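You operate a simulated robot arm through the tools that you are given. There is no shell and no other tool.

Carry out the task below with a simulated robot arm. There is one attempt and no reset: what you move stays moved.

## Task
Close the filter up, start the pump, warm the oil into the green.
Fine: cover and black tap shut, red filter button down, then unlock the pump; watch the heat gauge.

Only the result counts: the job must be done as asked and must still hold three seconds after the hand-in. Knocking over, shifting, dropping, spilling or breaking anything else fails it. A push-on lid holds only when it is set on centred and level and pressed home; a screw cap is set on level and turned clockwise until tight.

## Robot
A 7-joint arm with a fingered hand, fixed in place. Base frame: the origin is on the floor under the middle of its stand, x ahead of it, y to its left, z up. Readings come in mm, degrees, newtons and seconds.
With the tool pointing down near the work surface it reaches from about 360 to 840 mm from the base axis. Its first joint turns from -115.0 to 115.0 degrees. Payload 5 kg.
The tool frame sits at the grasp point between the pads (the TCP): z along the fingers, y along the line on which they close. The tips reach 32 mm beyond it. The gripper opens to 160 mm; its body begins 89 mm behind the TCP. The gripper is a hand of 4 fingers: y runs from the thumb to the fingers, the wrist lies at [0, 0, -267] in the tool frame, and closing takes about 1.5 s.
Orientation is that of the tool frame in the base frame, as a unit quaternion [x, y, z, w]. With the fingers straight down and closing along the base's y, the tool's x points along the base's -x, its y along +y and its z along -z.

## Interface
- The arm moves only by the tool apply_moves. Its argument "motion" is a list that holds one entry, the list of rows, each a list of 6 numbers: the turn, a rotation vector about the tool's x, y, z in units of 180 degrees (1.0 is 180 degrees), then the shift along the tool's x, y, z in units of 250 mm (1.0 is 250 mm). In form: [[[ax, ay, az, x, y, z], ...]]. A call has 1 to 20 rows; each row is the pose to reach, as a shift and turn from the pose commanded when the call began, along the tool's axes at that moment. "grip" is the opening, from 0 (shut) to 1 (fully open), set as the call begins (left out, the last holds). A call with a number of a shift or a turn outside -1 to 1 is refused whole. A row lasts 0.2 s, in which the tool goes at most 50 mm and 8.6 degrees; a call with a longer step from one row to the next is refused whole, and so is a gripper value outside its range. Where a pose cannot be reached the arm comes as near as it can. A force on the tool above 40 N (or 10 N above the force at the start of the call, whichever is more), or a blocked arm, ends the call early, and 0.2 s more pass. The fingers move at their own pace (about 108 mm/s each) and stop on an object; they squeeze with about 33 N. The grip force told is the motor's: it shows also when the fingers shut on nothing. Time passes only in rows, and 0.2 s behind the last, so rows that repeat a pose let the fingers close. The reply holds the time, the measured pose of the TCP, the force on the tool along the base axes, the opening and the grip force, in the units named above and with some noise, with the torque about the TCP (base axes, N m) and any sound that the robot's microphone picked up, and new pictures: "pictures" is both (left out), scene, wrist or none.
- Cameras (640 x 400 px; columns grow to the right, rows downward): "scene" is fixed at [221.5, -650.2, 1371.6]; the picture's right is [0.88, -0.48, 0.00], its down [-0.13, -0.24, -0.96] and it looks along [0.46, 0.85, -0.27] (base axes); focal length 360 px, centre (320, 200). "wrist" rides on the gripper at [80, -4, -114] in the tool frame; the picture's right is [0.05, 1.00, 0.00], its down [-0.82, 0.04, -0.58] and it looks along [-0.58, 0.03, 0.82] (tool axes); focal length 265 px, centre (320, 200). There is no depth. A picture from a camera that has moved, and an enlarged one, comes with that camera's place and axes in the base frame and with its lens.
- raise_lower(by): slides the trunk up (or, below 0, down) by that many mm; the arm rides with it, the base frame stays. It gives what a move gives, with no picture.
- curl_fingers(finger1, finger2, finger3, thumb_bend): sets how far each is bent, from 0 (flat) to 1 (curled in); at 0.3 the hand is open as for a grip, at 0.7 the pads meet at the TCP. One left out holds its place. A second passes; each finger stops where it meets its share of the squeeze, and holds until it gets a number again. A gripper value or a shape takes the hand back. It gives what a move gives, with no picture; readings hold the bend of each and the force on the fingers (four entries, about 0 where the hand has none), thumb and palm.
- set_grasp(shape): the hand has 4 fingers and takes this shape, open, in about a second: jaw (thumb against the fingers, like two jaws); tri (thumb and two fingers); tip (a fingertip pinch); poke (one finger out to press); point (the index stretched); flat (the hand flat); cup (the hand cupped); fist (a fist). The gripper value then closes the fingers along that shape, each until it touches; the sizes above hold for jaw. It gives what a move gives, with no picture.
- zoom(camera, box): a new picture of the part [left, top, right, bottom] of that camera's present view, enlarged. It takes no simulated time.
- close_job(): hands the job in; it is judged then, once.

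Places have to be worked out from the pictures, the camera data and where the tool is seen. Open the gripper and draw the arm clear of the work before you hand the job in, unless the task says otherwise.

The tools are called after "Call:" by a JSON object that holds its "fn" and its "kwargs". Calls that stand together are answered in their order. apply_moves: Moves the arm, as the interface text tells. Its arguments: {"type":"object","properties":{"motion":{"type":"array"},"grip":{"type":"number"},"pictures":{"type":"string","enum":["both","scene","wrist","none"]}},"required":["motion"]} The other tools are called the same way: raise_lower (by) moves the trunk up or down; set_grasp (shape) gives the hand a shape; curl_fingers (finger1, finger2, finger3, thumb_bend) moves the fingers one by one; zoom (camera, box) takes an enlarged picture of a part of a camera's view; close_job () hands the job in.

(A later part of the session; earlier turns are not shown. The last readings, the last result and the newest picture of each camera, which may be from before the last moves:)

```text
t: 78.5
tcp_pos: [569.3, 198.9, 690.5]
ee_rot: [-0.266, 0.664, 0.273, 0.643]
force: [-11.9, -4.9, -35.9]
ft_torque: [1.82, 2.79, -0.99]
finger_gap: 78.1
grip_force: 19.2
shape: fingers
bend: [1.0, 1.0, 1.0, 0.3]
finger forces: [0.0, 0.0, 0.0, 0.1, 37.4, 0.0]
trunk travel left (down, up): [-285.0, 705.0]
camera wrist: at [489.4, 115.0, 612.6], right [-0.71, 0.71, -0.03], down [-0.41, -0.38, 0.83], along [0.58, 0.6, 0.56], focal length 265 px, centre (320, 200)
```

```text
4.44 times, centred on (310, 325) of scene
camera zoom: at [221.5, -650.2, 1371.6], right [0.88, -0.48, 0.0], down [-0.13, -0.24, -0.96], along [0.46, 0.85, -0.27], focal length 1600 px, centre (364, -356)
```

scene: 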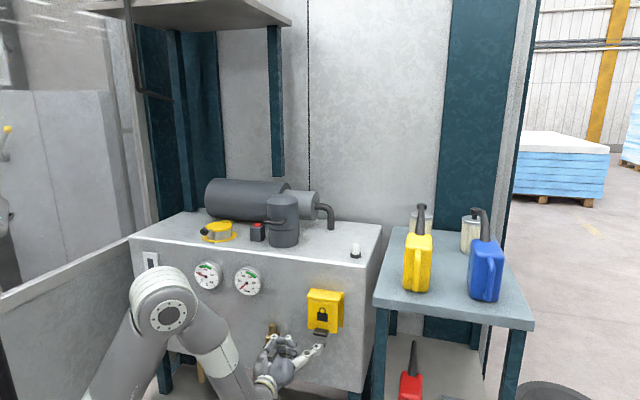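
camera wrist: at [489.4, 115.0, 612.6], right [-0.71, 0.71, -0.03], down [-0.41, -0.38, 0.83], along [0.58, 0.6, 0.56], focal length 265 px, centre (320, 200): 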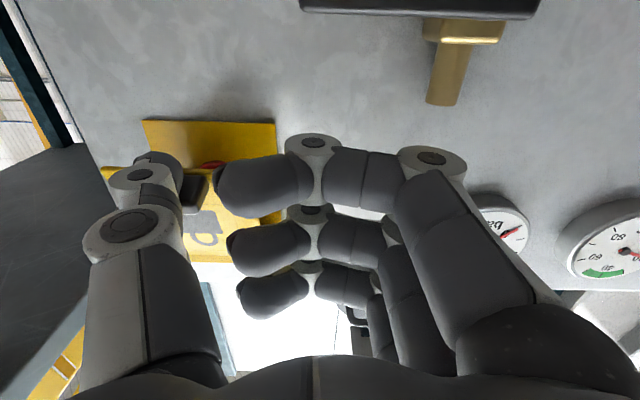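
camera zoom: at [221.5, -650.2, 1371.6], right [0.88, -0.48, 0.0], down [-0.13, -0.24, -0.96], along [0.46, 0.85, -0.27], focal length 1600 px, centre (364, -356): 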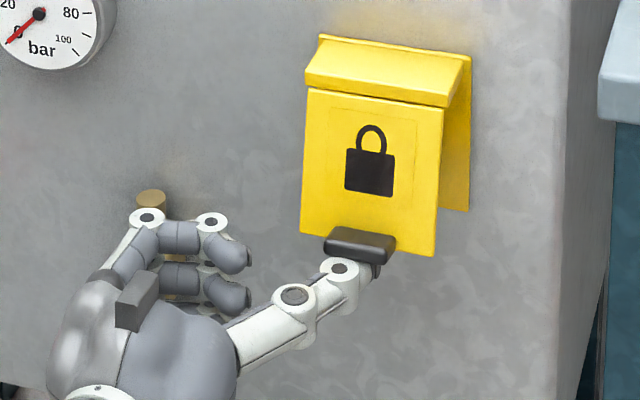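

The flap is swinging out on its top hinge, with the red switch visible behind it. I'll keep following the arc outward and up.

Call:
{"fn": "apply_moves", "kwargs": {"motion": [[[0, 0, 0, -0.002, 0, -0.02], [0, 0, 0, -0.006, 0, -0.04], [0, 0, 0, -0.014, 0, -0.06], [0, 0, 0, -0.024, 0, -0.08], [0, 0, 0, -0.036, 0, -0.1], [0, 0, 0, -0.048, 0, -0.124], [0, 0, 0, -0.06, 0, -0.148]]], "pictures": "wrist"}}

Call:
{"fn": "zoom", "kwargs": {"camera": "scene", "box": [270, 280, 350, 370]}}

```text
t: 80.2
tcp_pos: [542.7, 173.0, 710.2]
ee_rot: [-0.268, 0.663, 0.274, 0.643]
force: [-24.3, -7.6, -29.6]
ft_torque: [1.62, 2.64, -2.02]
finger_gap: 78.6
grip_force: 18.7
shape: fingers
bend: [1.0, 1.0, 1.0, 0.3]
finger forces: [0.0, 0.1, 0.0, 0.0, 37.0, 0.0]
trunk travel left (down, up): [-285.0, 705.0]
camera wrist: at [463.7, 89.6, 630.9], right [-0.71, 0.71, -0.03], down [-0.42, -0.38, 0.83], along [0.57, 0.6, 0.56], focal length 265 px, centre (320, 200)
```

wrist: 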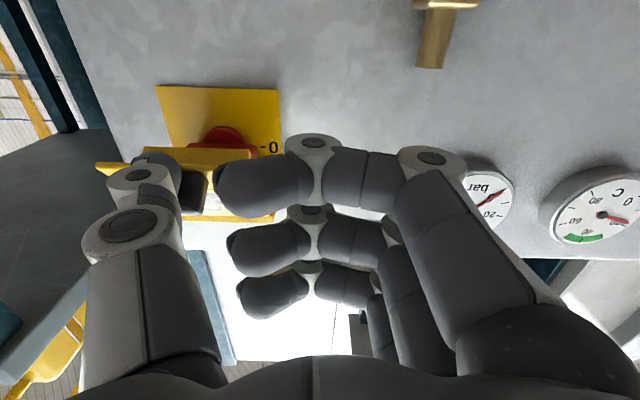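

```text
4.44 times, centred on (310, 325) of scene
camera zoom: at [221.5, -650.2, 1371.6], right [0.88, -0.48, 0.0], down [-0.13, -0.24, -0.96], along [0.46, 0.85, -0.27], focal length 1600 px, centre (364, -356)
```

zoom: 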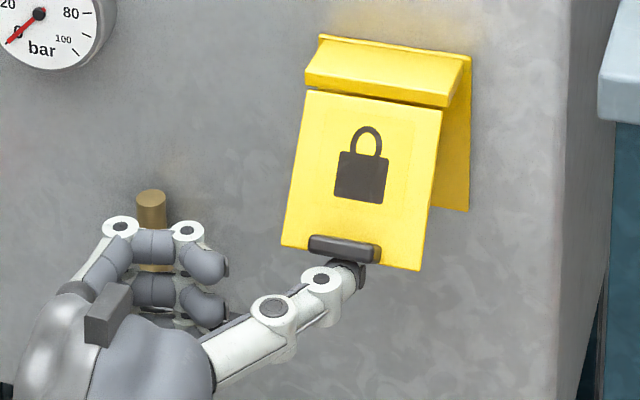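

The flap is about 38° open. I'll back the thumb off a few millimetres to see whether the flap stays where it is or falls shut.

Call:
{"fn": "apply_moves", "kwargs": {"motion": [[[0, 0, 0, 0.03, 0, -0.02], [0, 0, 0, 0.05, 0, -0.03]]], "pictures": "wrist"}}

Call:
{"fn": "zoom", "kwargs": {"camera": "scene", "box": [270, 280, 350, 370]}}

```text
t: 80.8
tcp_pos: [546.0, 168.1, 703.0]
ee_rot: [-0.27, 0.658, 0.273, 0.648]
force: [-0.2, 0.2, -0.6]
ft_torque: [0.0, 0.01, -0.02]
finger_gap: 78.1
grip_force: 0.1
shape: fingers
bend: [1.0, 1.0, 1.0, 0.3]
finger forces: [0.0, 0.0, 0.0, 0.1, 0.0, 0.0]
out of reach, approached as far as the arm can: row 1, 2
trunk travel left (down, up): [-285.0, 705.0]
camera wrist: at [468.7, 83.8, 623.3], right [-0.71, 0.71, -0.04], down [-0.43, -0.38, 0.82], along [0.56, 0.6, 0.57], focal length 265 px, centre (320, 200)
```

wrist: 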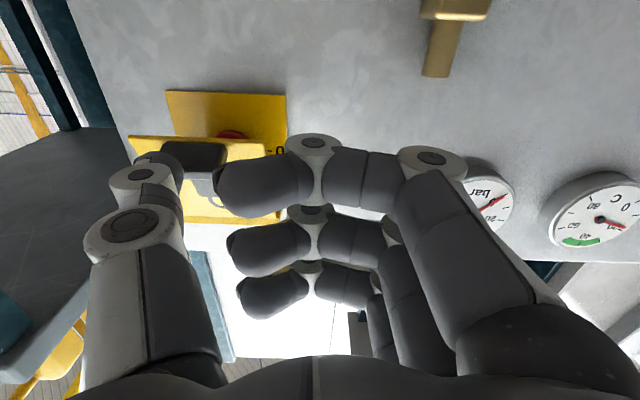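

```text
4.44 times, centred on (310, 325) of scene
camera zoom: at [221.5, -650.2, 1371.6], right [0.88, -0.48, 0.0], down [-0.13, -0.24, -0.96], along [0.46, 0.85, -0.27], focal length 1600 px, centre (364, -356)
```

zoom: 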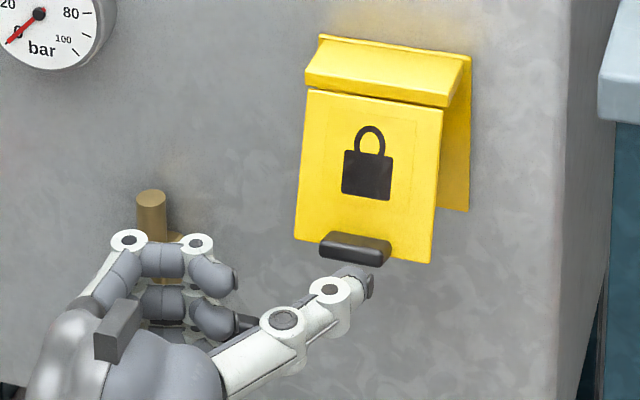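

The flap has come back to about 22°. I'll wait a moment to see whether it is still sinking.

Call:
{"fn": "apply_moves", "kwargs": {"motion": [[[0, 0, 0, 0.02, 0, 0], [0, 0, 0, 0.04, 0, 0]]], "pictures": "none"}}

Call:
{"fn": "zoom", "kwargs": {"camera": "scene", "box": [270, 280, 350, 370]}}

Call:
{"fn": "zoom", "kwargs": {"camera": "wrist", "box": [110, 70, 310, 230]}}

```text
t: 81.3
tcp_pos: [546.0, 168.6, 690.7]
ee_rot: [-0.269, 0.66, 0.274, 0.646]
force: [0.8, 0.5, -0.3]
ft_torque: [0.01, 0.02, -0.04]
finger_gap: 78.0
grip_force: 0.1
shape: fingers
bend: [1.0, 1.0, 1.0, 0.3]
finger forces: [0.0, 0.0, 0.1, 0.0, 0.0, 0.0]
trunk travel left (down, up): [-285.0, 705.0]
```

```text
4.44 times, centred on (310, 325) of scene
camera zoom: at [221.5, -650.2, 1371.6], right [0.88, -0.48, 0.0], down [-0.13, -0.24, -0.96], along [0.46, 0.85, -0.27], focal length 1600 px, centre (364, -356)
```

zoom: 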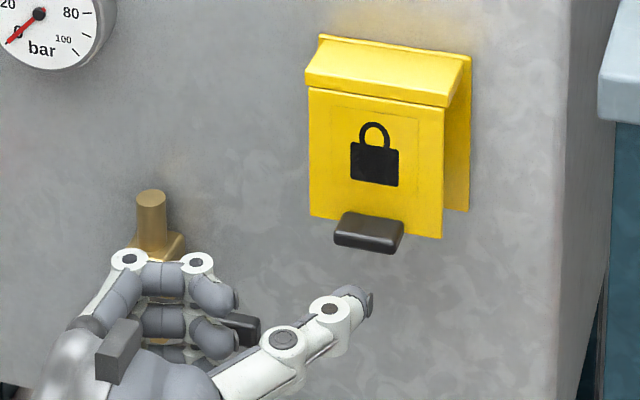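

```text
2.50 times, centred on (210, 150) of wrist
camera zoom: at [467.6, 83.0, 610.5], right [-0.71, 0.7, -0.04], down [-0.42, -0.38, 0.82], along [0.57, 0.6, 0.56], focal length 664 px, centre (595, 325)
```

zoom: 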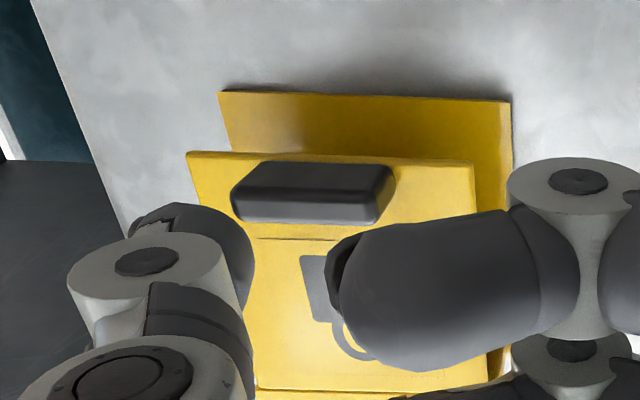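

The flap falls shut by itself, so it must be swung well past horizontal. Pointing the thumb 30° upward should let its tip hook behind the flap's lower edge. I'll lower the trunk 100 mm and tilt the hand up.

Call:
{"fn": "raise_lower", "kwargs": {"by": -100}}

Call:
{"fn": "apply_moves", "kwargs": {"motion": [[[0, -0.0444, 0, 0, 0.01, 0], [0, -0.0889, 0, 0, 0.02, 0], [0, -0.1333, 0, 0, 0.028, 0], [0, -0.1667, 0, 0, 0.028, 0], [0, -0.1667, 0, 0, 0.028, 0]]], "pictures": "both"}}

Call:
{"fn": "zoom", "kwargs": {"camera": "scene", "box": [255, 280, 365, 400]}}

```text
t: 82.7
tcp_pos: [546.8, 168.0, 591.0]
ee_rot: [-0.269, 0.66, 0.274, 0.646]
force: [-0.2, 0.1, -0.5]
ft_torque: [0.01, -0.02, 0.0]
finger_gap: 78.0
grip_force: 0.0
shape: fingers
bend: [1.0, 1.0, 1.0, 0.3]
finger forces: [0.1, 0.0, 0.1, 0.0, 0.0, 0.0]
trunk travel left (down, up): [-185.0, 805.0]
```

```text
t: 83.9
tcp_pos: [539.6, 172.9, 590.5]
ee_rot: [-0.189, 0.469, 0.334, 0.795]
force: [0.6, 0.2, 0.0]
ft_torque: [0.01, 0.02, 0.03]
finger_gap: 78.0
grip_force: 0.0
shape: fingers
bend: [1.0, 1.0, 1.0, 0.3]
finger forces: [0.0, 0.1, 0.0, 0.0, 0.1, 0.0]
trunk travel left (down, up): [-185.0, 805.0]
camera wrist: at [500.2, 127.6, 463.7], right [-0.69, 0.72, -0.03], down [-0.66, -0.61, 0.43], along [0.29, 0.32, 0.9], focal length 265 px, centre (320, 200)
```

scene: 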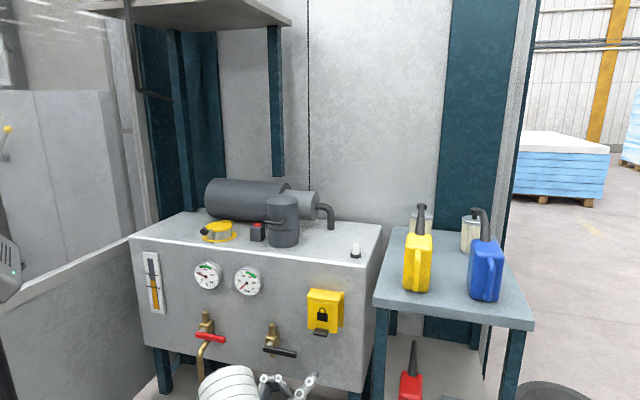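
wrist: 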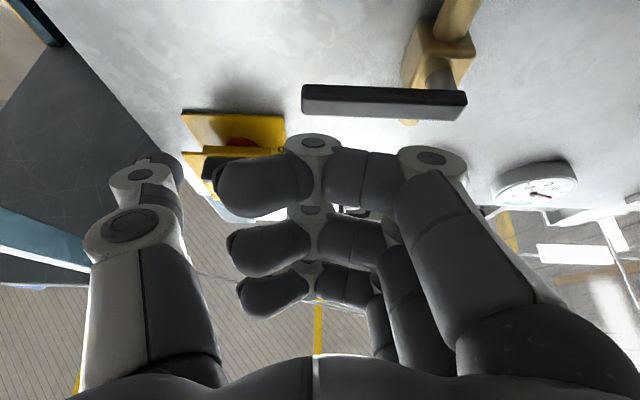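

```text
3.33 times, centred on (310, 340) of scene
camera zoom: at [221.5, -650.2, 1371.6], right [0.88, -0.48, 0.0], down [-0.13, -0.24, -0.96], along [0.46, 0.85, -0.27], focal length 1200 px, centre (353, -267)
```

zoom: 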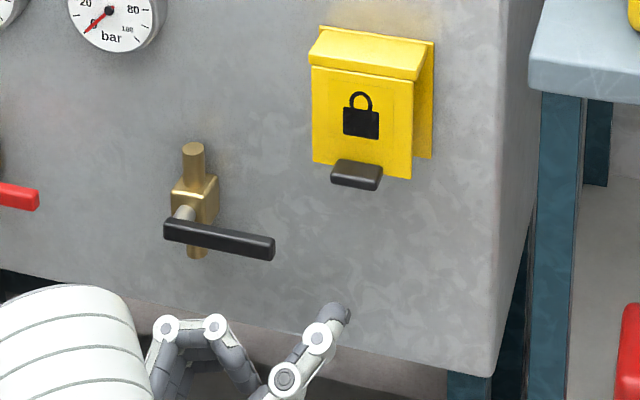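

The hand now points 30° upward, below the box. I'll zoom in on the box from below to see the gap behind the flap.

Call:
{"fn": "zoom", "kwargs": {"camera": "wrist", "box": [150, 90, 310, 210]}}

```text
3.33 times, centred on (230, 150) of wrist
camera zoom: at [500.2, 127.6, 463.7], right [-0.69, 0.72, -0.03], down [-0.66, -0.61, 0.43], along [0.29, 0.32, 0.9], focal length 885 px, centre (620, 367)
```

zoom: 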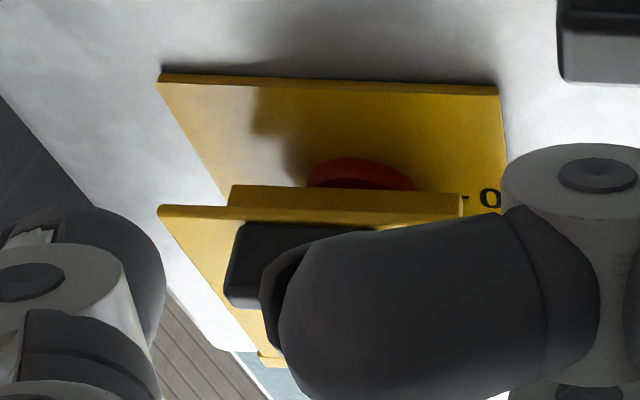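

There is a yellow bar behind the flap's bottom edge, and tilting up would bring the fist near the tap lever. The horizontal approach is better if the thumb reaches deeper, so the flap's inner lower corner rests on it. I'll go back to 90° and set that up.

Call:
{"fn": "apply_moves", "kwargs": {"motion": [[[0, 0.0444, 0, 0, -0.01, 0], [0, 0.0889, 0, 0, -0.03, 0], [0, 0.1333, 0, 0, -0.05, 0], [0, 0.1611, 0, 0, -0.056, 0], [0, 0.1611, 0, 0, -0.056, 0]]], "pictures": "none"}}

Call:
{"fn": "apply_moves", "kwargs": {"motion": [[[0, 0, 0, -0.12, 0, 0], [0, 0, 0, -0.24, 0, 0.02], [0, 0, 0, -0.325, 0, 0.05], [0, 0, 0, -0.325, 0, 0.1], [0, 0, 0, -0.325, 0, 0.16], [0, 0, 0, -0.325, 0, 0.2]]], "pictures": "both"}}

Call:
{"fn": "zoom", "kwargs": {"camera": "scene", "box": [245, 280, 355, 380]}}

```text
t: 85.1
tcp_pos: [551.6, 162.1, 589.0]
ee_rot: [-0.267, 0.654, 0.277, 0.651]
force: [0.6, 0.1, 1.1]
ft_torque: [0.0, 0.01, -0.02]
finger_gap: 78.0
grip_force: 0.1
shape: fingers
bend: [1.0, 1.0, 1.0, 0.3]
finger forces: [0.1, 0.0, 0.0, 0.0, 0.1, 0.0]
trunk travel left (down, up): [-185.0, 805.0]
```

```text
t: 86.5
tcp_pos: [586.2, 198.0, 671.8]
ee_rot: [-0.266, 0.654, 0.275, 0.652]
force: [-0.6, 0.7, 0.2]
ft_torque: [0.02, -0.03, 0.02]
finger_gap: 78.2
grip_force: 0.1
shape: fingers
bend: [1.0, 1.0, 1.0, 0.3]
finger forces: [0.0, 0.0, 0.0, 0.0, 0.1, 0.0]
trunk travel left (down, up): [-185.0, 805.0]
camera wrist: at [508.1, 114.8, 590.3], right [-0.71, 0.7, -0.04], down [-0.43, -0.39, 0.81], along [0.56, 0.59, 0.58], focal length 265 px, centre (320, 200)
```

scene: 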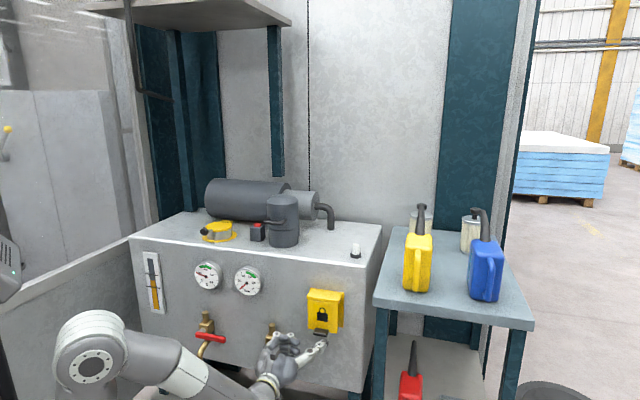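
wrist: 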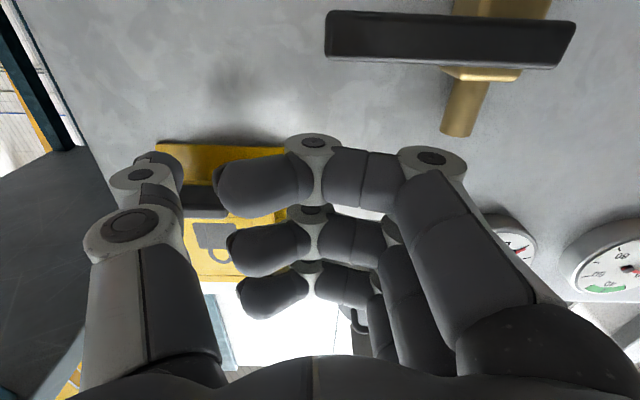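

```text
4.00 times, centred on (300, 330) of scene
camera zoom: at [221.5, -650.2, 1371.6], right [0.88, -0.48, 0.0], down [-0.13, -0.24, -0.96], along [0.46, 0.85, -0.27], focal length 1440 px, centre (400, -320)
```

zoom: 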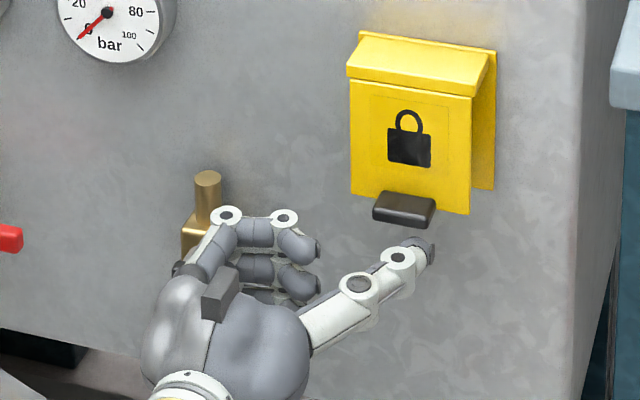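

The thumb tip is under the tab and the fist is clear of the tap. I'll slide 38 mm further in so the tip passes beyond the flap plate, then rise to touch.

Call:
{"fn": "apply_moves", "kwargs": {"motion": [[[0, 0, 0, 0.004, 0, 0.05], [0, 0, 0, 0.004, 0, 0.1], [0, 0, 0, 0.004, 0, 0.148], [0, 0, 0, -0.02, 0, 0.148], [0, 0, 0, -0.036, 0, 0.148], [0, 0, 0, -0.048, 0, 0.148]]], "pictures": "wrist"}}

Call:
{"fn": "zoom", "kwargs": {"camera": "scene", "box": [245, 280, 355, 380]}}

```text
t: 87.9
tcp_pos: [613.0, 221.6, 680.5]
ee_rot: [-0.266, 0.656, 0.277, 0.65]
force: [-1.7, -0.3, -9.9]
ft_torque: [0.7, 0.49, -0.13]
finger_gap: 78.1
grip_force: 5.4
shape: fingers
bend: [1.0, 1.0, 1.0, 0.3]
finger forces: [0.1, 0.0, 0.1, 0.0, 10.1, 0.0]
trunk travel left (down, up): [-185.0, 805.0]
camera wrist: at [535.6, 139.1, 600.6], right [-0.71, 0.7, -0.04], down [-0.43, -0.39, 0.82], along [0.56, 0.59, 0.58], focal length 265 px, centre (320, 200)
```

wrist: 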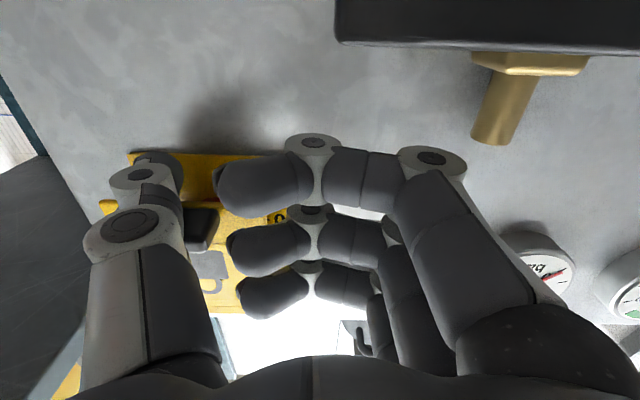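

```text
4.00 times, centred on (300, 330) of scene
camera zoom: at [221.5, -650.2, 1371.6], right [0.88, -0.48, 0.0], down [-0.13, -0.24, -0.96], along [0.46, 0.85, -0.27], focal length 1440 px, centre (400, -320)
```

zoom: 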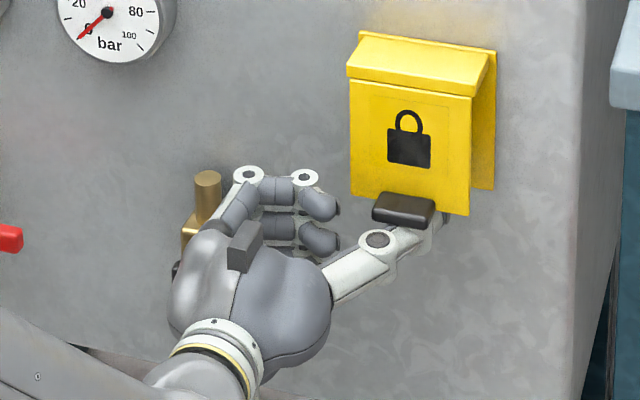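

Contact is firm at 10 N with the thumb reaching past the flap's lower edge. Now I'll drag outward along the flap's arc to about 35°.

Call:
{"fn": "apply_moves", "kwargs": {"motion": [[[0, 0, 0, -0.0136, 0, -0.02], [0, 0, 0, -0.017, 0, -0.05], [0, 0, 0, -0.025, 0, -0.09], [0, 0, 0, -0.035, 0, -0.125], [0, 0, 0, -0.0476, 0, -0.16], [0, 0, 0, -0.063, 0, -0.19], [0, 0, 0, -0.081, 0, -0.218]]], "pictures": "wrist"}}

Call:
{"fn": "zoom", "kwargs": {"camera": "scene", "box": [245, 280, 355, 380]}}

```text
t: 89.5
tcp_pos: [574.2, 185.3, 699.6]
ee_rot: [-0.265, 0.656, 0.276, 0.65]
force: [-16.0, -7.7, -28.5]
ft_torque: [1.74, 1.87, -1.49]
finger_gap: 78.7
grip_force: 14.5
shape: fingers
bend: [1.0, 1.0, 1.0, 0.3]
finger forces: [0.0, 0.1, 0.0, 0.0, 28.3, 0.0]
trunk travel left (down, up): [-185.0, 805.0]
camera wrist: at [496.1, 100.9, 619.3], right [-0.71, 0.71, -0.03], down [-0.43, -0.39, 0.82], along [0.56, 0.59, 0.58], focal length 265 px, centre (320, 200)
```

wrist: 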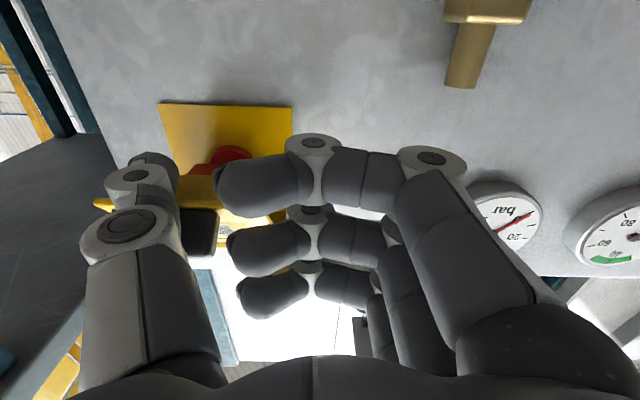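

```text
4.00 times, centred on (300, 330) of scene
camera zoom: at [221.5, -650.2, 1371.6], right [0.88, -0.48, 0.0], down [-0.13, -0.24, -0.96], along [0.46, 0.85, -0.27], focal length 1440 px, centre (400, -320)
```

zoom: 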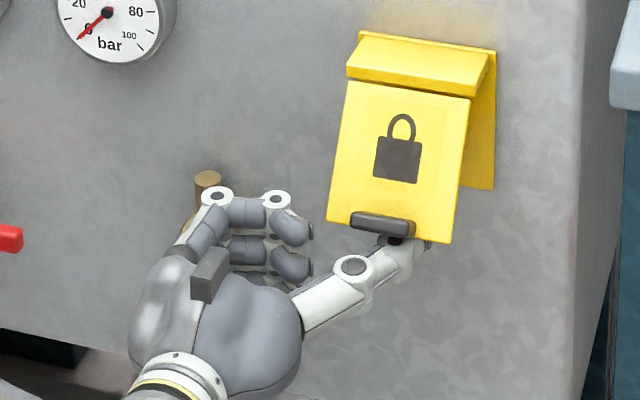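

The flap is about 33° open and riding on the thumb. I'll continue along the arc, then mostly upward as the angle grows.

Call:
{"fn": "apply_moves", "kwargs": {"motion": [[[0, 0, 0, -0.012, 0, -0.018], [0, 0, 0, -0.026, 0, -0.037], [0, 0, 0, -0.048, 0, -0.06], [0, 0, 0, -0.072, 0, -0.084], [0, 0, 0, -0.1, 0, -0.104], [0, 0, 0, -0.128, 0, -0.12]]], "pictures": "wrist"}}

Call:
{"fn": "zoom", "kwargs": {"camera": "scene", "box": [245, 280, 355, 380]}}

```text
t: 90.9
tcp_pos: [553.8, 163.6, 736.0]
ee_rot: [-0.269, 0.652, 0.276, 0.653]
force: [-0.6, -0.3, -0.6]
ft_torque: [0.0, 0.01, -0.02]
finger_gap: 78.7
grip_force: 0.6
shape: fingers
bend: [1.0, 1.0, 1.0, 0.3]
finger forces: [0.1, 0.0, 0.0, 0.0, 0.6, 0.0]
trunk travel left (down, up): [-185.0, 805.0]
camera wrist: at [476.7, 80.3, 655.7], right [-0.71, 0.7, -0.04], down [-0.43, -0.39, 0.81], along [0.56, 0.6, 0.58], focal length 265 px, centre (320, 200)
```

wrist: 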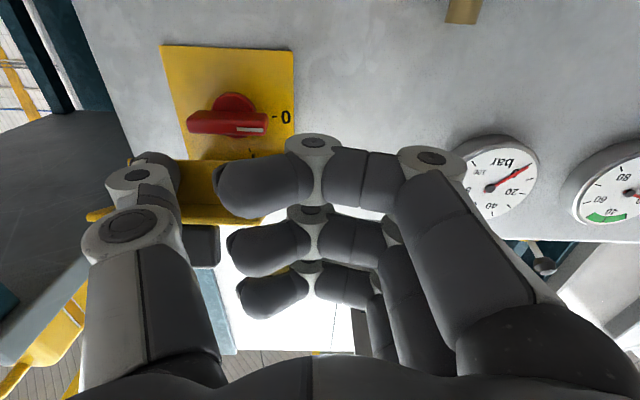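

```text
4.00 times, centred on (300, 330) of scene
camera zoom: at [221.5, -650.2, 1371.6], right [0.88, -0.48, 0.0], down [-0.13, -0.24, -0.96], along [0.46, 0.85, -0.27], focal length 1440 px, centre (400, -320)
```

zoom: 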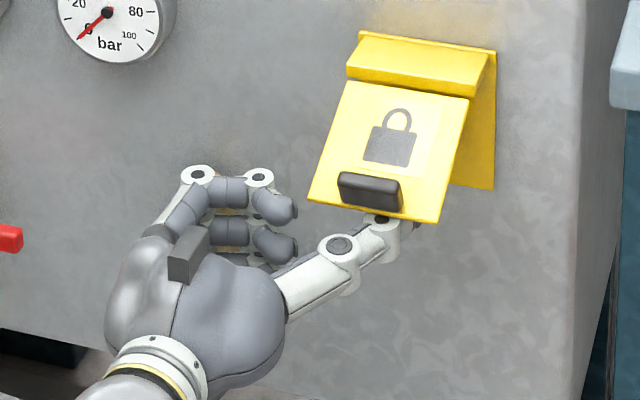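

The flap rests on the thumb at about 68°, and I can see the red knob. Its pointer is at "0" on the left, and "I" is at the top, so it needs a quarter turn clockwise seen from the front. I'll raise the thumb to swing the flap past horizontal.

Call:
{"fn": "apply_moves", "kwargs": {"motion": [[[0, 0, 0, -0.05, 0, 0], [0, 0, 0, -0.1, 0, 0], [0, 0, 0, -0.15, 0, 0], [0, 0, 0, -0.2, 0, 0.01], [0, 0, 0, -0.25, 0, 0.02], [0, 0, 0, -0.3, 0, 0.03]]], "pictures": "wrist"}}

Call:
{"fn": "zoom", "kwargs": {"camera": "scene", "box": [245, 250, 355, 360]}}

```text
t: 91.5
tcp_pos: [553.7, 157.9, 755.4]
ee_rot: [-0.262, 0.659, 0.277, 0.648]
force: [-12.6, -7.8, -7.1]
ft_torque: [0.37, 0.54, -1.28]
finger_gap: 79.3
grip_force: 8.6
shape: fingers
bend: [1.0, 1.0, 1.0, 0.29]
finger forces: [0.0, 0.0, 0.1, 0.0, 16.2, 0.1]
trunk travel left (down, up): [-185.0, 805.0]
stopped in row 3: the force on the tool passed its limit at 51 N (the readings are from after the stop); the commanded pose is now the measured one
camera wrist: at [473.6, 76.2, 675.2], right [-0.7, 0.71, -0.03], down [-0.42, -0.39, 0.82], along [0.57, 0.59, 0.57], focal length 265 px, centre (320, 200)
```

wrist: 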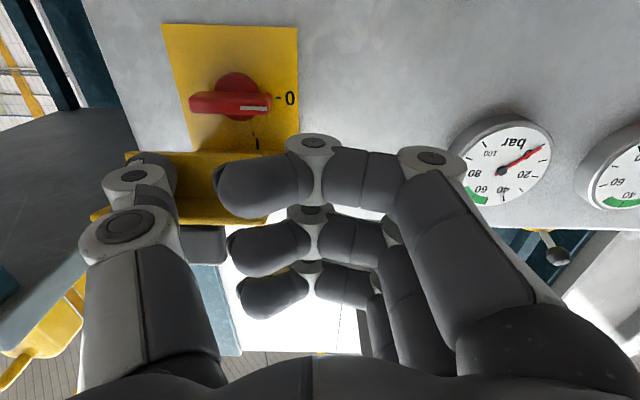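

```text
3.64 times, centred on (300, 305) of scene
camera zoom: at [221.5, -650.2, 1371.6], right [0.88, -0.48, 0.0], down [-0.13, -0.24, -0.96], along [0.46, 0.85, -0.27], focal length 1309 px, centre (393, -182)
```

zoom: 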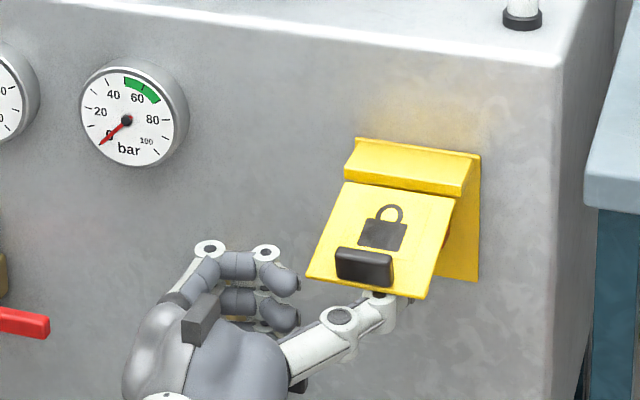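

The thumb tip seems to be pressing the flap's end edge rather than its underside. I'll drop slightly, reach 35 mm further in beneath the flap, and lift again.

Call:
{"fn": "apply_moves", "kwargs": {"motion": [[[0, 0, 0, 0.032, 0, 0.02], [0, 0, 0, 0.052, 0, 0.1], [0, 0, 0, 0.048, 0, 0.15], [0, 0, 0, 0.0, 0, 0.15], [0, 0, 0, -0.04, 0, 0.15]]], "pictures": "wrist"}}

Call:
{"fn": "zoom", "kwargs": {"camera": "scene", "box": [245, 250, 355, 360]}}

```text
t: 92.0
tcp_pos: [559.5, 165.3, 743.2]
ee_rot: [-0.261, 0.662, 0.278, 0.646]
force: [-11.4, -7.6, -7.3]
ft_torque: [0.46, 0.52, -1.19]
finger_gap: 80.4
grip_force: 7.5
shape: fingers
bend: [1.0, 1.0, 1.0, 0.28]
finger forces: [0.0, 0.1, 0.0, 0.0, 15.0, 0.0]
trunk travel left (down, up): [-185.0, 805.0]
stopped in row 2: the force on the tool passed its limit at 49 N (the readings are from after the stop); the commanded pose is now the measured one
camera wrist: at [479.0, 82.8, 663.5], right [-0.7, 0.71, -0.02], down [-0.41, -0.39, 0.82], along [0.58, 0.59, 0.57], focal length 265 px, centre (320, 200)
```

wrist: 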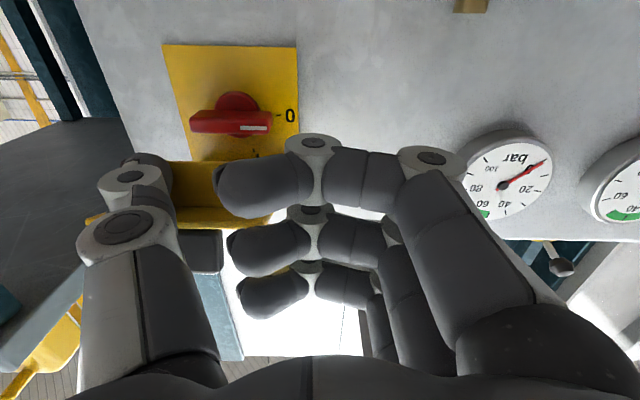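

```text
3.64 times, centred on (300, 305) of scene
camera zoom: at [221.5, -650.2, 1371.6], right [0.88, -0.48, 0.0], down [-0.13, -0.24, -0.96], along [0.46, 0.85, -0.27], focal length 1309 px, centre (393, -182)
```

zoom: 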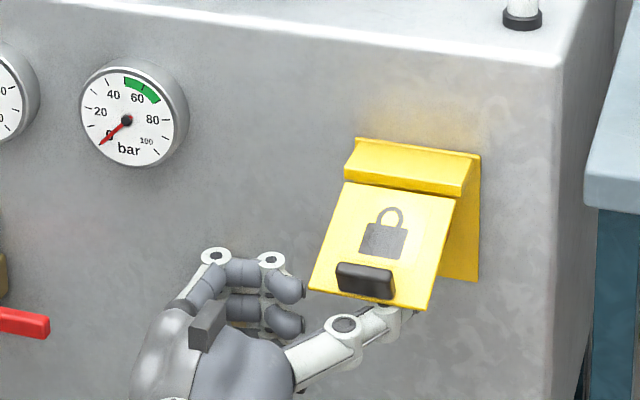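

The thumb tip is butting against the flap's inner bar. The flap sinks slowly, so I'll drop quickly, dart forward beneath the bar and catch it from behind.

Call:
{"fn": "apply_moves", "kwargs": {"motion": [[[0, 0, 0, 0.19, 0, -0.01], [0, 0, 0, 0.21, 0, 0.17], [0, 0, 0, 0.19, 0, 0.23], [0, 0, 0, 0.14, 0, 0.23], [0, 0, 0, 0.09, 0, 0.22]]], "pictures": "wrist"}}

Call:
{"fn": "zoom", "kwargs": {"camera": "scene", "box": [245, 250, 355, 360]}}

```text
t: 93.0
tcp_pos: [598.5, 206.3, 690.0]
ee_rot: [-0.256, 0.671, 0.281, 0.636]
force: [-1.1, -0.7, -12.2]
ft_torque: [0.72, 0.96, -0.15]
finger_gap: 78.6
grip_force: 5.9
shape: fingers
bend: [1.0, 1.0, 1.0, 0.3]
finger forces: [0.0, 0.0, 0.0, 0.0, 12.8, 0.0]
trunk travel left (down, up): [-185.0, 805.0]
stopped in row 4: the force on the tool passed its limit at 47 N (the readings are from after the stop); the commanded pose is now the measured one
camera wrist: at [516.6, 124.5, 611.1], right [-0.7, 0.71, 0.0], down [-0.39, -0.39, 0.83], along [0.59, 0.59, 0.55], focal length 265 px, centre (320, 200)
```

wrist: 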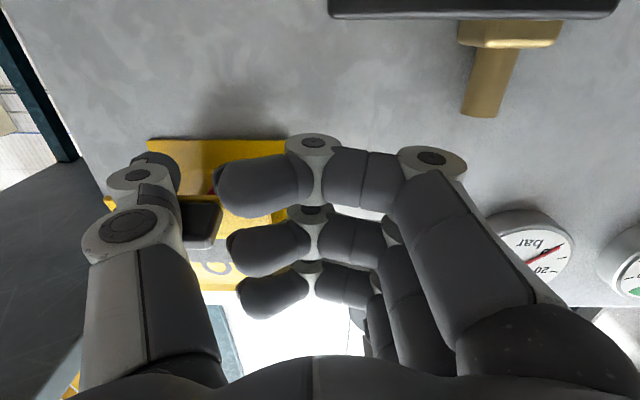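

```text
3.64 times, centred on (300, 305) of scene
camera zoom: at [221.5, -650.2, 1371.6], right [0.88, -0.48, 0.0], down [-0.13, -0.24, -0.96], along [0.46, 0.85, -0.27], focal length 1309 px, centre (393, -182)
```

zoom: 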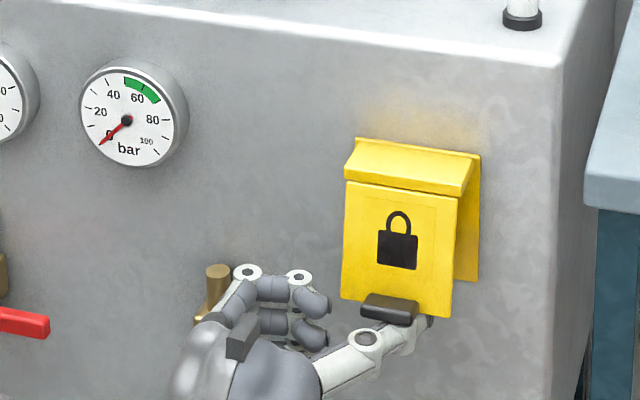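

The flap settled at about 15° on the thumb, whose tip is now just under the inner bar. I'll go down a little, reach 22 mm further so the tip passes the bar, then pull out along the arc again.

Call:
{"fn": "apply_moves", "kwargs": {"motion": [[[0, 0, 0, 0.028, 0, 0.01], [0, 0, 0, 0.034, 0, 0.06], [0, 0, 0, 0.034, 0, 0.1], [0, 0, 0, 0.02, 0, 0.1]]], "pictures": "wrist"}}

Call:
{"fn": "zoom", "kwargs": {"camera": "scene", "box": [245, 250, 355, 360]}}

```text
t: 94.0
tcp_pos: [619.0, 224.2, 683.6]
ee_rot: [-0.256, 0.67, 0.28, 0.638]
force: [-6.1, -3.3, -14.1]
ft_torque: [0.99, 0.52, -0.61]
finger_gap: 78.7
grip_force: 7.1
shape: fingers
bend: [1.0, 1.0, 1.0, 0.3]
finger forces: [0.0, 0.0, 0.0, 0.0, 13.6, 0.0]
trunk travel left (down, up): [-185.0, 805.0]
camera wrist: at [535.2, 141.7, 606.1], right [-0.7, 0.71, 0.0], down [-0.39, -0.39, 0.83], along [0.59, 0.59, 0.55], focal length 265 px, centre (320, 200)
```

wrist: 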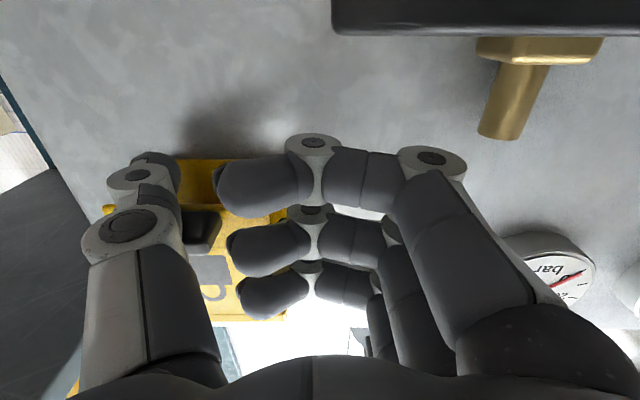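

```text
3.64 times, centred on (300, 305) of scene
camera zoom: at [221.5, -650.2, 1371.6], right [0.88, -0.48, 0.0], down [-0.13, -0.24, -0.96], along [0.46, 0.85, -0.27], focal length 1309 px, centre (393, -182)
```

zoom: 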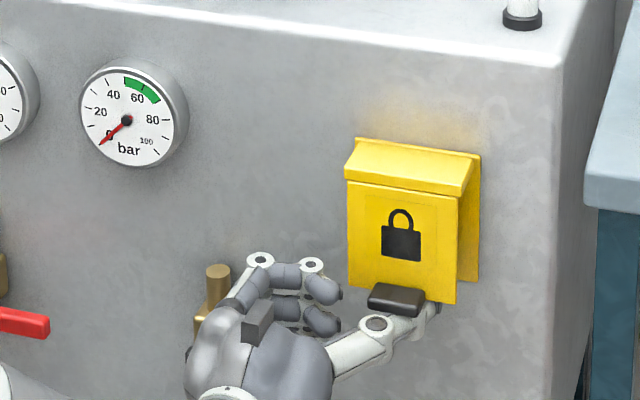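

The flap is nearly shut with the tip about level with the bar. There is still room before the back plate, so I'll lower slightly and go 14 mm deeper, then drag out along the arc.

Call:
{"fn": "apply_moves", "kwargs": {"motion": [[[0, 0, 0, 0.02, 0, 0.01], [0, 0, 0, 0.02, 0, 0.056], [0, 0, 0, 0.006, 0, 0.056], [0, 0, 0, -0.006, 0, 0.056]]], "pictures": "none"}}

Call:
{"fn": "zoom", "kwargs": {"camera": "scene", "box": [245, 250, 355, 360]}}

```text
t: 95.0
tcp_pos: [626.3, 233.8, 683.0]
ee_rot: [-0.256, 0.671, 0.28, 0.637]
force: [-10.8, -5.3, -21.3]
ft_torque: [1.58, 0.44, -0.89]
finger_gap: 78.9
grip_force: 12.0
shape: fingers
bend: [1.0, 1.0, 1.0, 0.3]
finger forces: [0.1, 0.0, 0.0, 0.0, 23.5, 0.0]
trunk travel left (down, up): [-185.0, 805.0]
```

```text
3.64 times, centred on (300, 305) of scene
camera zoom: at [221.5, -650.2, 1371.6], right [0.88, -0.48, 0.0], down [-0.13, -0.24, -0.96], along [0.46, 0.85, -0.27], focal length 1309 px, centre (393, -182)
```

zoom: 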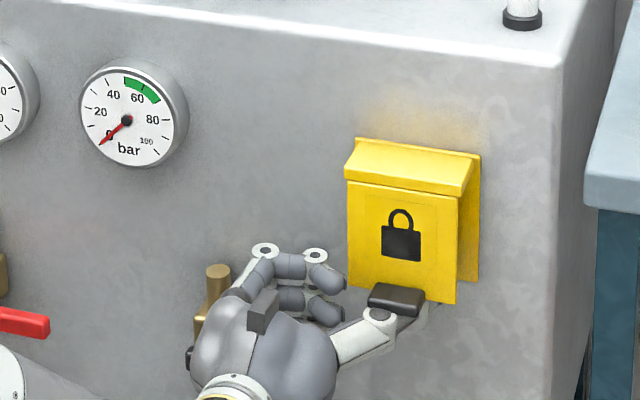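

Now the tip is well past the bar, with 21 N upward. I'll pull out along the arc to about 55° and look.

Call:
{"fn": "apply_moves", "kwargs": {"motion": [[[0, 0, 0, 0.0, 0, -0.032], [0, 0, 0, 0.0, 0, -0.064], [0, 0, 0, -0.004, 0, -0.096], [0, 0, 0, -0.01, 0, -0.128], [0, 0, 0, -0.02, 0, -0.16], [0, 0, 0, -0.031, 0, -0.19], [0, 0, 0, -0.044, 0, -0.218], [0, 0, 0, -0.06, 0, -0.247], [0, 0, 0, -0.078, 0, -0.272], [0, 0, 0, -0.098, 0, -0.299]]], "pictures": "wrist"}}

Call:
{"fn": "zoom", "kwargs": {"camera": "scene", "box": [245, 250, 355, 360]}}

```text
t: 97.2
tcp_pos: [575.0, 181.0, 716.5]
ee_rot: [-0.259, 0.667, 0.279, 0.641]
force: [0.5, -0.2, 0.1]
ft_torque: [0.06, 0.01, 0.05]
finger_gap: 78.6
grip_force: 0.1
shape: fingers
bend: [1.0, 1.0, 1.0, 0.3]
finger forces: [0.1, 0.0, 0.0, 0.0, 0.7, 0.0]
trunk travel left (down, up): [-185.0, 805.0]
camera wrist: at [493.5, 99.2, 638.2], right [-0.7, 0.71, -0.01], down [-0.4, -0.39, 0.83], along [0.59, 0.59, 0.56], focal length 265 px, centre (320, 200)
```

wrist: 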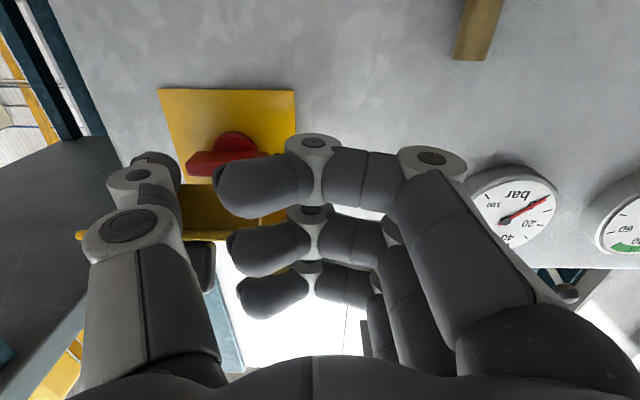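

```text
3.64 times, centred on (300, 305) of scene
camera zoom: at [221.5, -650.2, 1371.6], right [0.88, -0.48, 0.0], down [-0.13, -0.24, -0.96], along [0.46, 0.85, -0.27], focal length 1309 px, centre (393, -182)
```

zoom: 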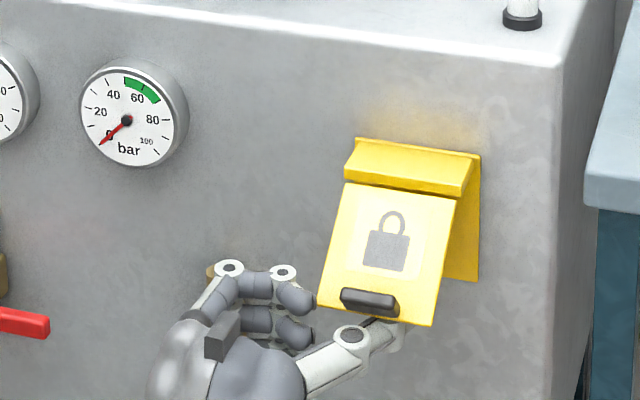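

The flap is at about 52°, resting lightly on the thumb with the tip inside. Now I'll raise straight up.

Call:
{"fn": "apply_moves", "kwargs": {"motion": [[[0, 0, 0, -0.03, 0, 0], [0, 0, 0, -0.06, 0, 0], [0, 0, 0, -0.09, 0, 0], [0, 0, 0, -0.12, 0, 0], [0, 0, 0, -0.15, 0, 0]]], "pictures": "wrist"}}

Call:
{"fn": "zoom", "kwargs": {"camera": "scene", "box": [245, 250, 355, 360]}}

```text
t: 97.9
tcp_pos: [574.2, 180.3, 721.9]
ee_rot: [-0.253, 0.676, 0.283, 0.632]
force: [-6.1, -2.0, -8.8]
ft_torque: [0.5, 0.6, -0.51]
finger_gap: 78.9
grip_force: 5.7
shape: fingers
bend: [1.0, 1.0, 1.0, 0.3]
finger forces: [0.1, 0.1, 0.1, 0.0, 10.9, 0.0]
trunk travel left (down, up): [-185.0, 805.0]
stopped in row 3: the force on the tool passed its limit at 45 N (the readings are from after the stop); the commanded pose is now the measured one
camera wrist: at [490.3, 98.7, 646.1], right [-0.7, 0.71, 0.01], down [-0.38, -0.39, 0.84], along [0.6, 0.58, 0.54], focal length 265 px, centre (320, 200)
```

wrist: 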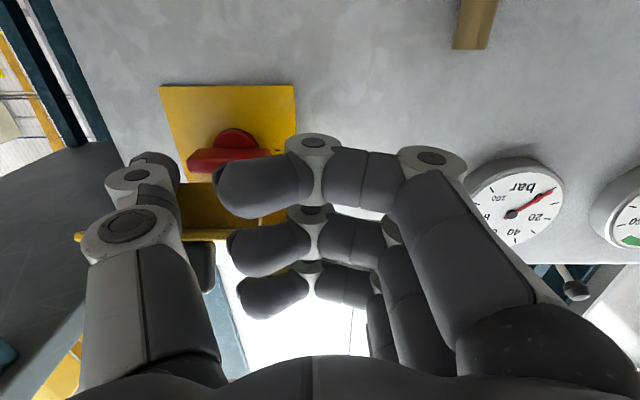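

```text
3.64 times, centred on (300, 305) of scene
camera zoom: at [221.5, -650.2, 1371.6], right [0.88, -0.48, 0.0], down [-0.13, -0.24, -0.96], along [0.46, 0.85, -0.27], focal length 1309 px, centre (393, -182)
```

zoom: 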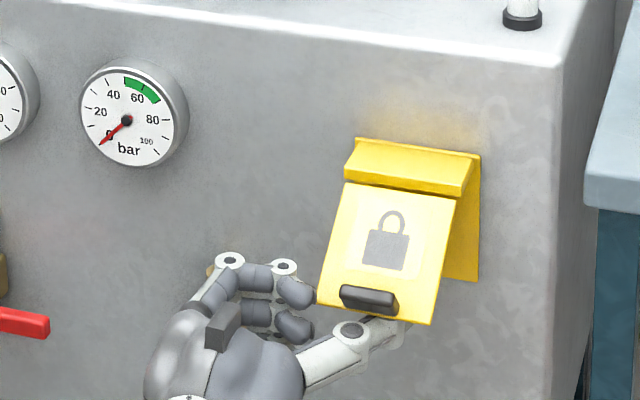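

Friction locks it when I push straight up at this angle, so I'll keep following the flap's arc outward and up, without sliding, to about 85°.

Call:
{"fn": "apply_moves", "kwargs": {"motion": [[[0, 0, 0, -0.01, 0, -0.018], [0, 0, 0, -0.026, 0, -0.036], [0, 0, 0, -0.052, 0, -0.057], [0, 0, 0, -0.078, 0, -0.075], [0, 0, 0, -0.106, 0, -0.091], [0, 0, 0, -0.136, 0, -0.105], [0, 0, 0, -0.165, 0, -0.114]]], "pictures": "wrist"}}

Call:
{"fn": "zoom", "kwargs": {"camera": "scene", "box": [245, 250, 355, 360]}}

```text
t: 98.9
tcp_pos: [562.6, 166.7, 737.3]
ee_rot: [-0.252, 0.679, 0.284, 0.629]
force: [-7.8, -3.2, -7.5]
ft_torque: [0.42, 0.65, -0.65]
finger_gap: 78.7
grip_force: 5.2
shape: fingers
bend: [1.0, 1.0, 1.0, 0.3]
finger forces: [0.0, 0.0, 0.1, 0.0, 11.2, 0.1]
trunk travel left (down, up): [-185.0, 805.0]
stopped in row 5: the force on the tool passed its limit at 42 N (the readings are from after the stop); the commanded pose is now the measured one
camera wrist: at [477.5, 85.3, 662.2], right [-0.7, 0.71, 0.02], down [-0.37, -0.39, 0.84], along [0.61, 0.58, 0.54], focal length 265 px, centre (320, 200)
```

wrist: 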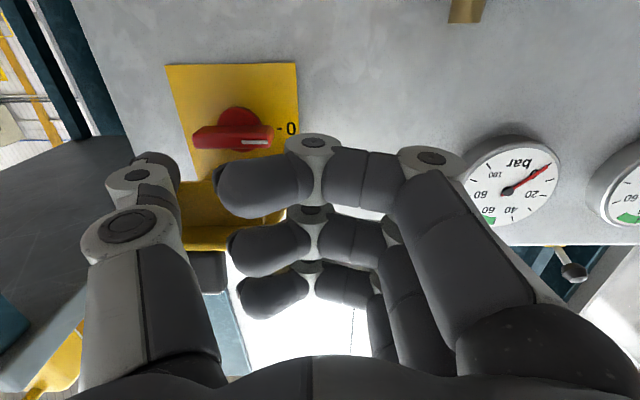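

```text
3.64 times, centred on (300, 305) of scene
camera zoom: at [221.5, -650.2, 1371.6], right [0.88, -0.48, 0.0], down [-0.13, -0.24, -0.96], along [0.46, 0.85, -0.27], focal length 1309 px, centre (393, -182)
```

zoom: 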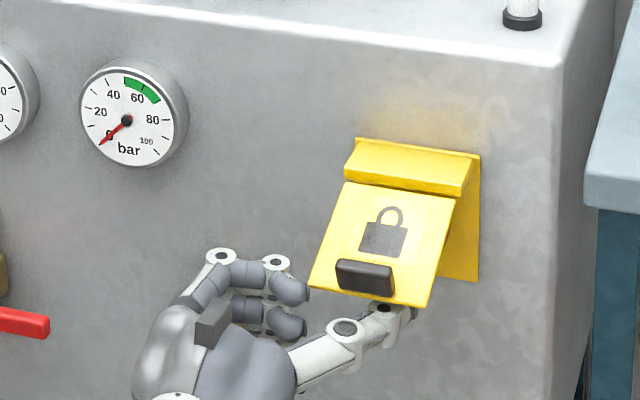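

The flap is at about 60°, and the thumb tip is pressing the bar's underside, which points straight at the hinge. By recomputation the hinge is at n≈597, z≈803, so I'll ease off radially and follow this corrected arc.

Call:
{"fn": "apply_moves", "kwargs": {"motion": [[[0, 0, 0, 0.008, 0, -0.018], [0, 0, 0, -0.012, 0, -0.036], [0, 0, 0, -0.034, 0, -0.048], [0, 0, 0, -0.055, 0, -0.06], [0, 0, 0, -0.088, 0, -0.076], [0, 0, 0, -0.122, 0, -0.09], [0, 0, 0, -0.158, 0, -0.1], [0, 0, 0, -0.195, 0, -0.108]]], "pictures": "wrist"}}

Call:
{"fn": "zoom", "kwargs": {"camera": "scene", "box": [245, 250, 355, 360]}}

```text
t: 100.7
tcp_pos: [553.6, 150.0, 770.3]
ee_rot: [-0.248, 0.691, 0.29, 0.614]
force: [-0.5, -1.0, 0.0]
ft_torque: [-0.04, -0.01, 0.01]
finger_gap: 78.3
grip_force: 0.0
shape: fingers
bend: [1.0, 1.0, 1.0, 0.3]
finger forces: [0.0, 0.0, 0.1, 0.1, 0.0, 0.0]
trunk travel left (down, up): [-185.0, 805.0]
camera wrist: at [466.0, 67.9, 698.1], right [-0.7, 0.71, 0.04], down [-0.34, -0.39, 0.86], along [0.62, 0.59, 0.51], focal length 265 px, centre (320, 200)
```

wrist: 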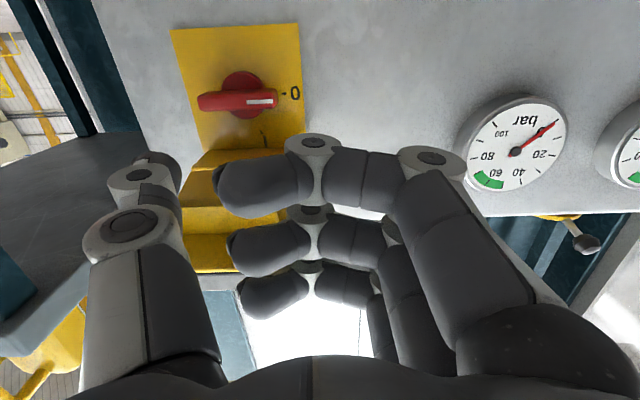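

```text
3.64 times, centred on (300, 305) of scene
camera zoom: at [221.5, -650.2, 1371.6], right [0.88, -0.48, 0.0], down [-0.13, -0.24, -0.96], along [0.46, 0.85, -0.27], focal length 1309 px, centre (393, -182)
```

zoom: 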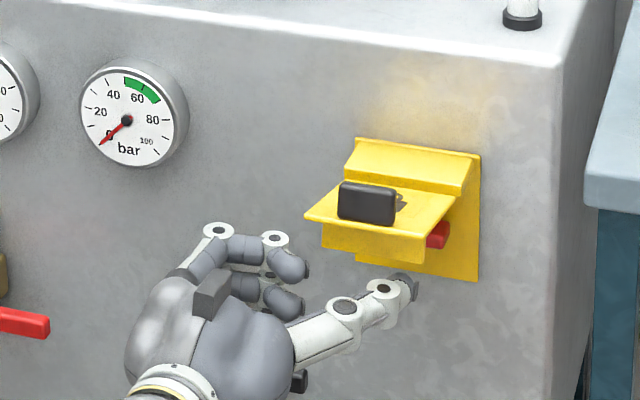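

The flap popped up to horizontal or beyond and the thumb is no longer touching it. I'll wait briefly to see if it stays open by itself.

Call:
{"fn": "apply_moves", "kwargs": {"motion": [[[0, 0, 0, 0, 0, 0], [0, 0, 0, 0, 0, 0], [0, 0, 0, 0, 0, 0]]], "pictures": "none"}}

Call:
{"fn": "zoom", "kwargs": {"camera": "scene", "box": [245, 250, 355, 360]}}

Call:
{"fn": "zoom", "kwargs": {"camera": "wrist", "box": [150, 10, 330, 290]}}

```text
t: 101.5
tcp_pos: [554.6, 150.0, 768.1]
ee_rot: [-0.248, 0.689, 0.289, 0.616]
force: [-0.1, 0.7, 0.0]
ft_torque: [0.01, 0.02, 0.01]
finger_gap: 78.2
grip_force: 0.0
shape: fingers
bend: [1.0, 1.0, 1.0, 0.3]
finger forces: [0.0, 0.0, 0.0, 0.0, 0.1, 0.0]
trunk travel left (down, up): [-185.0, 805.0]
```

```text
3.64 times, centred on (300, 305) of scene
camera zoom: at [221.5, -650.2, 1371.6], right [0.88, -0.48, 0.0], down [-0.13, -0.24, -0.96], along [0.46, 0.85, -0.27], focal length 1309 px, centre (393, -182)
```

zoom: 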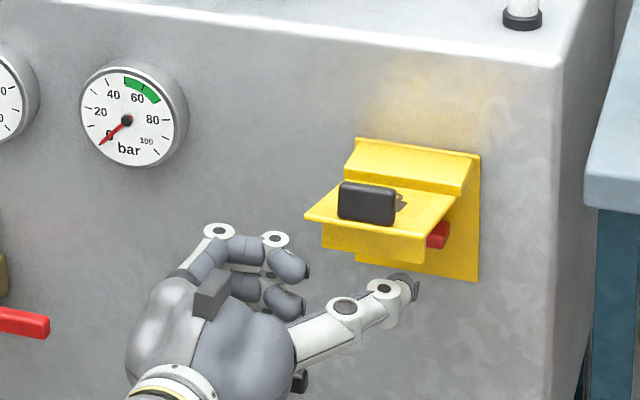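

```text
1.43 times, centred on (240, 150) of wrist
camera zoom: at [466.7, 67.8, 697.5], right [-0.7, 0.71, 0.04], down [-0.34, -0.39, 0.86], along [0.62, 0.59, 0.52], focal length 379 px, centre (434, 271)
```

zoom: 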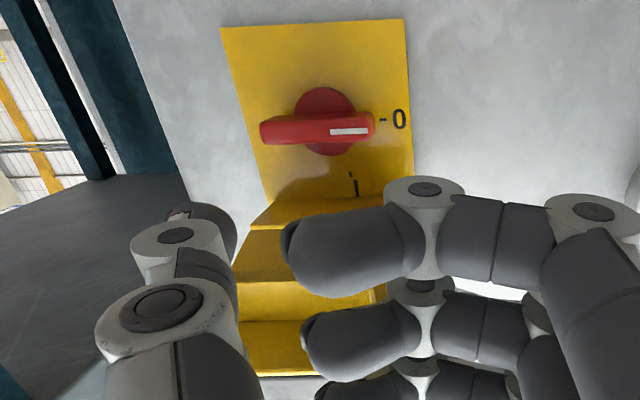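

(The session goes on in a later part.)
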